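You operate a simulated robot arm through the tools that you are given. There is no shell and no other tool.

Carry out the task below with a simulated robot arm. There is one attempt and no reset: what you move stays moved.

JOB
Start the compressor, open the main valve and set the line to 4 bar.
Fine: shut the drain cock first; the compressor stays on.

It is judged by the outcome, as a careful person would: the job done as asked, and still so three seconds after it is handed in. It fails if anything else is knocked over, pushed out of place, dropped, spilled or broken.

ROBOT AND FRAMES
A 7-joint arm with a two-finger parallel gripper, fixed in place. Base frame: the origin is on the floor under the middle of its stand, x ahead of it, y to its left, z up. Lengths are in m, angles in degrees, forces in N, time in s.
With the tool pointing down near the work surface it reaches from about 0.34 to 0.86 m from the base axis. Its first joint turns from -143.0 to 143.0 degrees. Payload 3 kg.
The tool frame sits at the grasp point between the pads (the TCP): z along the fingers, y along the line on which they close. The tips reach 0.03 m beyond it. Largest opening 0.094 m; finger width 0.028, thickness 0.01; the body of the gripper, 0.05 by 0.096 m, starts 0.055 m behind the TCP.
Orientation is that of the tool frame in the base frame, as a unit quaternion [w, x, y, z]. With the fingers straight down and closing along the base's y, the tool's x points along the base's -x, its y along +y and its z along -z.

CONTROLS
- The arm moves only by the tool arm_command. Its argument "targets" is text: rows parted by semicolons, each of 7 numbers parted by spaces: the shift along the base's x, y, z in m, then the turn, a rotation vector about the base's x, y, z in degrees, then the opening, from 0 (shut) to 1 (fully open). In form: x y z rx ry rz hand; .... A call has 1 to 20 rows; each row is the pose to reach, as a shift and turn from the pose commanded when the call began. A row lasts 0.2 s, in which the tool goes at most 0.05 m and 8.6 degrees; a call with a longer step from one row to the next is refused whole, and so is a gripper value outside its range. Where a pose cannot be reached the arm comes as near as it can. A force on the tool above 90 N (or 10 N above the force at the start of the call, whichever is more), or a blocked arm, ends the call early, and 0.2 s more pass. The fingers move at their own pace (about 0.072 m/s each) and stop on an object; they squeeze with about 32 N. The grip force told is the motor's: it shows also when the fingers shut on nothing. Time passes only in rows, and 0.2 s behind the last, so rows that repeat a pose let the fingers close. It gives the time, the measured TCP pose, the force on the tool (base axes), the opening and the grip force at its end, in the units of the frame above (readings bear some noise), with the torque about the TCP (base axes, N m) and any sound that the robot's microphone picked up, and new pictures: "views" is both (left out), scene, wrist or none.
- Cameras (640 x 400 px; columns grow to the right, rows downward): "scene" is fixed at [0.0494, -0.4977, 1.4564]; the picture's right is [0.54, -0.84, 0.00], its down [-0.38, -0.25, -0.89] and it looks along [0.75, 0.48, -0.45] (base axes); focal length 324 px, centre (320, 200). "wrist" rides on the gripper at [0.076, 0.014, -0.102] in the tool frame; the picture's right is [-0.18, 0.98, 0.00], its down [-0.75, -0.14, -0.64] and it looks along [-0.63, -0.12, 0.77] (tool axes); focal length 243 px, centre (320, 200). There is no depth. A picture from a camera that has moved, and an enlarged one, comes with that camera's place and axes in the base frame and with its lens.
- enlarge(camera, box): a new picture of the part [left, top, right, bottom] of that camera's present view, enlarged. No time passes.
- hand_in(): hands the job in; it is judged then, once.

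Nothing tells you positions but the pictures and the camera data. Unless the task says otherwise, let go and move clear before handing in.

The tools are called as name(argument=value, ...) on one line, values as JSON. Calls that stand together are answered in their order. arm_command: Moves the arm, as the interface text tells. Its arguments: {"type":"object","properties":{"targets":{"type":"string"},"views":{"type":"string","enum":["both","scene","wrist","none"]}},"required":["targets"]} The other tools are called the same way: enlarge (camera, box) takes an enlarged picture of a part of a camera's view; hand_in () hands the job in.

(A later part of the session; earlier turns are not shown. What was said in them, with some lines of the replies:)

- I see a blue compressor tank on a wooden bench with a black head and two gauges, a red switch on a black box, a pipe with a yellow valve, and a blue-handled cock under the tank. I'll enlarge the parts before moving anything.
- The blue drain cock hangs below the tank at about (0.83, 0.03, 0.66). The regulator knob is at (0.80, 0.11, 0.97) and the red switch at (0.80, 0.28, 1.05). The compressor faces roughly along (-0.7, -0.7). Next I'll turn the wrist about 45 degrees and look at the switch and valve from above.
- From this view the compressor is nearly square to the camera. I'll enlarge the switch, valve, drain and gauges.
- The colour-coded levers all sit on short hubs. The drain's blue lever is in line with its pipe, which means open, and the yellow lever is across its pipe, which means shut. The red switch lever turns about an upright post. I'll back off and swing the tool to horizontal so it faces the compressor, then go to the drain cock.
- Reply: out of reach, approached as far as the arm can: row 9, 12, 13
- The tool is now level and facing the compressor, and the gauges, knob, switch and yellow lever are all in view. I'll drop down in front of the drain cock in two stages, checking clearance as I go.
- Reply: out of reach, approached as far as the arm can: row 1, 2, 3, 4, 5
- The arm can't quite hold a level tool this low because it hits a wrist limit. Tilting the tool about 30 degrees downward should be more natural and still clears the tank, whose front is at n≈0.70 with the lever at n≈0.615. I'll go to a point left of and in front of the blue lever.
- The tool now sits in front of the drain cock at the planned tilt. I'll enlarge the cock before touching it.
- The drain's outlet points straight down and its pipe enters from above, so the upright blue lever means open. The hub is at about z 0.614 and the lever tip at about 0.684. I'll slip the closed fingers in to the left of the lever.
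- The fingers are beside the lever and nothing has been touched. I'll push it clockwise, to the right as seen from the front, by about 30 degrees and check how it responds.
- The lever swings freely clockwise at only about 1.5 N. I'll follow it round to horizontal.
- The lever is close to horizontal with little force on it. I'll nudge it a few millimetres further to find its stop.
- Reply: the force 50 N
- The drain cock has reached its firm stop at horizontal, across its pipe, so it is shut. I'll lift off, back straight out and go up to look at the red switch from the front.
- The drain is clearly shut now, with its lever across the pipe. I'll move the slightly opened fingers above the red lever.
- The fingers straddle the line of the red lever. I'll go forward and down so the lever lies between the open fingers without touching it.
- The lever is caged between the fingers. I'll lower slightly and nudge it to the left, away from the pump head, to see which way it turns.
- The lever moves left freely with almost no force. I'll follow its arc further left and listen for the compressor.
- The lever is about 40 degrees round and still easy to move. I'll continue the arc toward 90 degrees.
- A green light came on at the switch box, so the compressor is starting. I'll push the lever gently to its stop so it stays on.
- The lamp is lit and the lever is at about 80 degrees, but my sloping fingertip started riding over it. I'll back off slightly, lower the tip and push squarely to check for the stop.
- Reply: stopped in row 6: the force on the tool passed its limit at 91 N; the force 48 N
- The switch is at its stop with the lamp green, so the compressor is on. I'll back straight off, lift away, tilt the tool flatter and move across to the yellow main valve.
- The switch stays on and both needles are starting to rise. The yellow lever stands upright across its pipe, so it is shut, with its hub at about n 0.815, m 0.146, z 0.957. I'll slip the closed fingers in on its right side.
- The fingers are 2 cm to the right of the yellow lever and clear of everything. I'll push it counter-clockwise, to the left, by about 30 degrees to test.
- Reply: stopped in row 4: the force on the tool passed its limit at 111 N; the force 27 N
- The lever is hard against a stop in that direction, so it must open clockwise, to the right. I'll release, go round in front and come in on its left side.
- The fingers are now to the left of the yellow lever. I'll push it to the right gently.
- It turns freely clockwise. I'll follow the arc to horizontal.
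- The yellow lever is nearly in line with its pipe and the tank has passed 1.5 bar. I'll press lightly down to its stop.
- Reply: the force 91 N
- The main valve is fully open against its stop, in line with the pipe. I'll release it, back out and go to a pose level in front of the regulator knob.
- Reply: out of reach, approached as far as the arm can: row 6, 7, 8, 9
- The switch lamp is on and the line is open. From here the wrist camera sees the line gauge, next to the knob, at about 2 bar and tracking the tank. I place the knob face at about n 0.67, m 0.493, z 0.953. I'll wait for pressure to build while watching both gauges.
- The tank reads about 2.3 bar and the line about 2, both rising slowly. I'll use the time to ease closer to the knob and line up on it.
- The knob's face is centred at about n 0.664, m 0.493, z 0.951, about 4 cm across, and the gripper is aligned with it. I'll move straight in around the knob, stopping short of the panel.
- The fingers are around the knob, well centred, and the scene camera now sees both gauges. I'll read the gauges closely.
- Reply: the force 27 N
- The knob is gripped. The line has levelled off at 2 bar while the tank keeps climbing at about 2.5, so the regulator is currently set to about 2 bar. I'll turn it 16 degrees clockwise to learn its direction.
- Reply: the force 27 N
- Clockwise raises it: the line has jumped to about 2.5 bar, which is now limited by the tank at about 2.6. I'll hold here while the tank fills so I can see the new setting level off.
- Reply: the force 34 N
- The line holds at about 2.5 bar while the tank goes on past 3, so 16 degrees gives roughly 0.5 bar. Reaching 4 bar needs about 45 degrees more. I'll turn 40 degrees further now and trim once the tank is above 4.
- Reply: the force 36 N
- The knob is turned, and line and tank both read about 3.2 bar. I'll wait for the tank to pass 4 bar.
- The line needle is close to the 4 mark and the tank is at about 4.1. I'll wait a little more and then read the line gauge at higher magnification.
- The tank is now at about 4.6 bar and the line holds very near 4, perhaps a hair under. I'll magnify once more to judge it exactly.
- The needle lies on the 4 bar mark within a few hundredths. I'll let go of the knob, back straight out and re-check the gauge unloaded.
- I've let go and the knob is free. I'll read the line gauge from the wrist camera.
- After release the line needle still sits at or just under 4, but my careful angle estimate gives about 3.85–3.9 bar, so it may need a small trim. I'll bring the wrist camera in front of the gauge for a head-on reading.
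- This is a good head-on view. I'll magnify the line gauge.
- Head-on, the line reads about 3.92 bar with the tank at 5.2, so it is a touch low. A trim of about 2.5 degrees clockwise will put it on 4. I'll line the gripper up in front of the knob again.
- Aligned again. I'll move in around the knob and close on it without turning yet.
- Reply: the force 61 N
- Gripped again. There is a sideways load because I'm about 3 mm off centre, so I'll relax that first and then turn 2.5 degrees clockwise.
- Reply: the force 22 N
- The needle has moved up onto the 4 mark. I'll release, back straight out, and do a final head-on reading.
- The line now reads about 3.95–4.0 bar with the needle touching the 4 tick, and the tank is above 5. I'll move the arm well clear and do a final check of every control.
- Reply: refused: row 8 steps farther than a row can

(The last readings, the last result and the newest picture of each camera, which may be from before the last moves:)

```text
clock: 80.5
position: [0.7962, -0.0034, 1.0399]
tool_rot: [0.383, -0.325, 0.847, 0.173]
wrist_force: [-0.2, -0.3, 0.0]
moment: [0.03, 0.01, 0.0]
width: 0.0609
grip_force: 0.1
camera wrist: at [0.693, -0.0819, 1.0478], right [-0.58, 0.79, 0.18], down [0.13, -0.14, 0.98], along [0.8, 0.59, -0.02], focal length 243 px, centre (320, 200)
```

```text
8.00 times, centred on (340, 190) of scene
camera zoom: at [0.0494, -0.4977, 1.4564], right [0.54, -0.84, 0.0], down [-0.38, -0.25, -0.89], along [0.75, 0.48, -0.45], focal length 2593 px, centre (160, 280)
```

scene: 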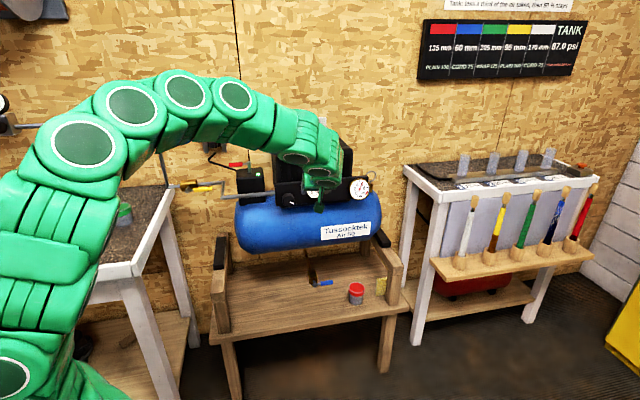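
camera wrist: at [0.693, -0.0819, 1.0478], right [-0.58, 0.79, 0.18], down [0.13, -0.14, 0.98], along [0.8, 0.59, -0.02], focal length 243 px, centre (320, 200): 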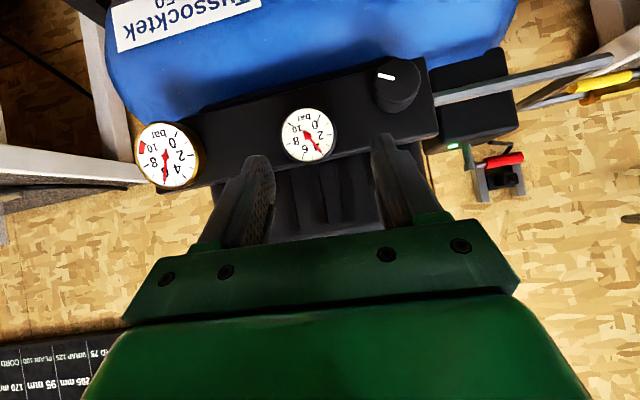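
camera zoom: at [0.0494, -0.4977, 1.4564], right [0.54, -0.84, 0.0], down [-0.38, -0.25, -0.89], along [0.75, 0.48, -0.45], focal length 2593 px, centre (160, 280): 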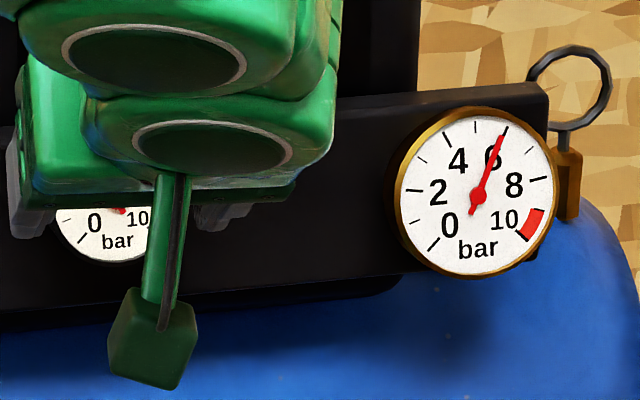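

That command was refused because one step was slightly too long, so nothing moved. All three levers look right. I'll retreat with smaller steps.

arm_command(targets="-0.02 -0.02 0.01 0 0 0 0.65; -0.042 -0.035 0.03 0 0 0 0.65; -0.066 -0.045 0.055 0 0 0 0.65; -0.09 -0.045 0.085 0 0 0 0.65; -0.115 -0.04 0.115 0 0 0 0.65; -0.14 -0.03 0.145 0 0 0 0.65; -0.165 -0.018 0.175 0 0 0 0.65; -0.19 -0.002 0.205 0 0 0 0.65; -0.215 0.015 0.235 0 0 0 0.65; -0.24 0.03 0.262 0 0 0 0.65; -0.265 0.045 0.285 0 0 0 0.65; -0.265 0.045 0.285 0 0 0 0.65", views="both")

enlarge(camera="scene", box=[306, 180, 322, 198])

enlarge(camera="scene", box=[160, 130, 400, 310])

enlarge(camera="scene", box=[300, 170, 380, 210])

```text
clock: 83.1
position: [0.5325, 0.039, 1.3209]
tool_rot: [0.381, -0.323, 0.847, 0.182]
wrist_force: [0.0, 0.8, -0.4]
moment: [0.02, 0.02, -0.05]
width: 0.0611
grip_force: 0.1
camera wrist: at [0.4312, -0.0396, 1.3275], right [-0.58, 0.79, 0.2], down [0.13, -0.15, 0.98], along [0.8, 0.6, -0.02], focal length 243 px, centre (320, 200)
```

scene: 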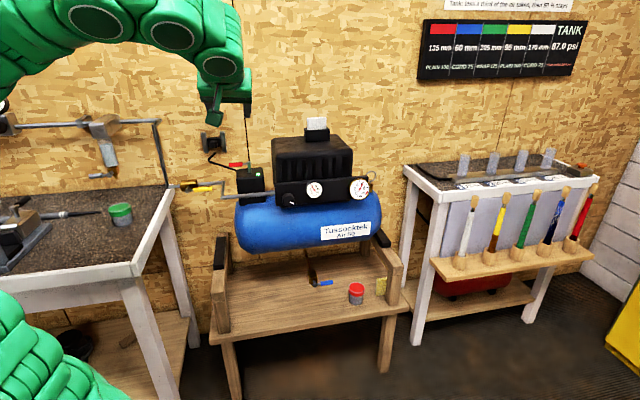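
wrist: 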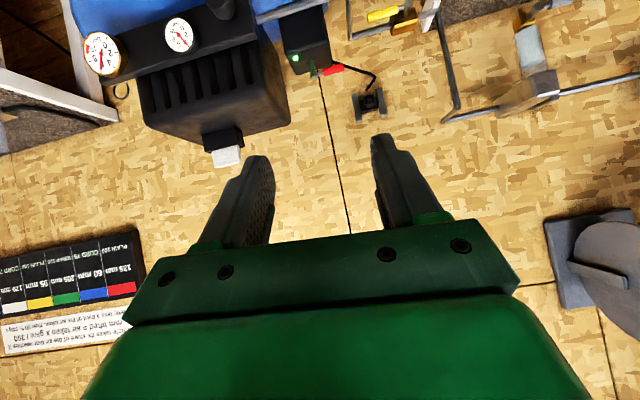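

```text
16.00 times, centred on (314, 189) of scene
camera zoom: at [0.0494, -0.4977, 1.4564], right [0.54, -0.84, 0.0], down [-0.38, -0.25, -0.89], along [0.75, 0.48, -0.45], focal length 5186 px, centre (416, 376)
```

zoom: 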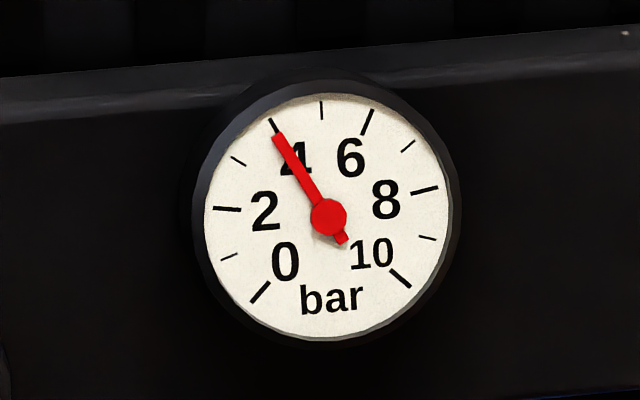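

```text
2.22 times, centred on (280, 220) of scene
camera zoom: at [0.0494, -0.4977, 1.4564], right [0.54, -0.84, 0.0], down [-0.38, -0.25, -0.89], along [0.75, 0.48, -0.45], focal length 720 px, centre (409, 156)
```

zoom: 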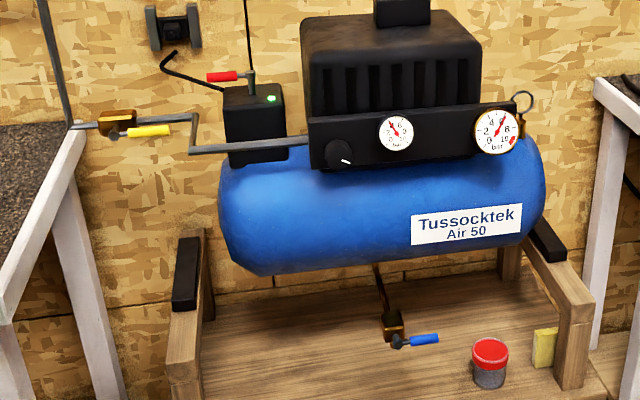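

```text
8.00 times, centred on (340, 190) of scene
camera zoom: at [0.0494, -0.4977, 1.4564], right [0.54, -0.84, 0.0], down [-0.38, -0.25, -0.89], along [0.75, 0.48, -0.45], focal length 2593 px, centre (160, 280)
```

zoom: 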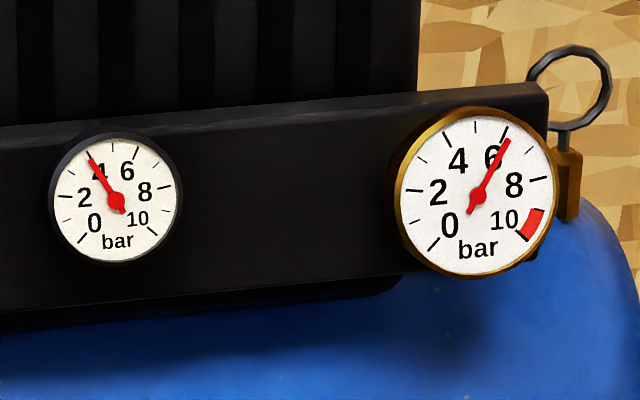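

Everything checks out:
- **Drain:** the blue lever is across its pipe, so the drain is shut.
- **Switch:** it is on, with its green lamp lit.
- **Main valve:** the yellow lever is in line with its pipe, so it is open.
- **Line:** the gauge holds steady at 4 bar while the tank, at about 6 bar, is well above it.

The arm is clear and nothing else has moved, so I'm handing the job in.

hand_in()

```text
The job is handed in.
```

The job is done and handed in: the compressor is running, the main valve is open and the line is set to 4 bar. I have not seen a verdict back.

- **Drain cock:** I shut this first. The blue lever is across its pipe, against its stop.
- **Compressor:** it is still on, with the green lamp lit. The tank was at about 6 bar and still rising when I handed in.
- **Main valve:** the yellow lever is in line with its pipe, against its stop. I first pushed it left, where it hit a stop hard enough to trip the arm's force limit. It then opened freely to the right, and I saw no sign of damage.
- **Line pressure:** the needle touches the 4 bar mark. My closest reading is about 3.95 bar, and it held there after I let go of the knob and moved the arm clear.

Nothing else looked moved or knocked over in the final pictures.
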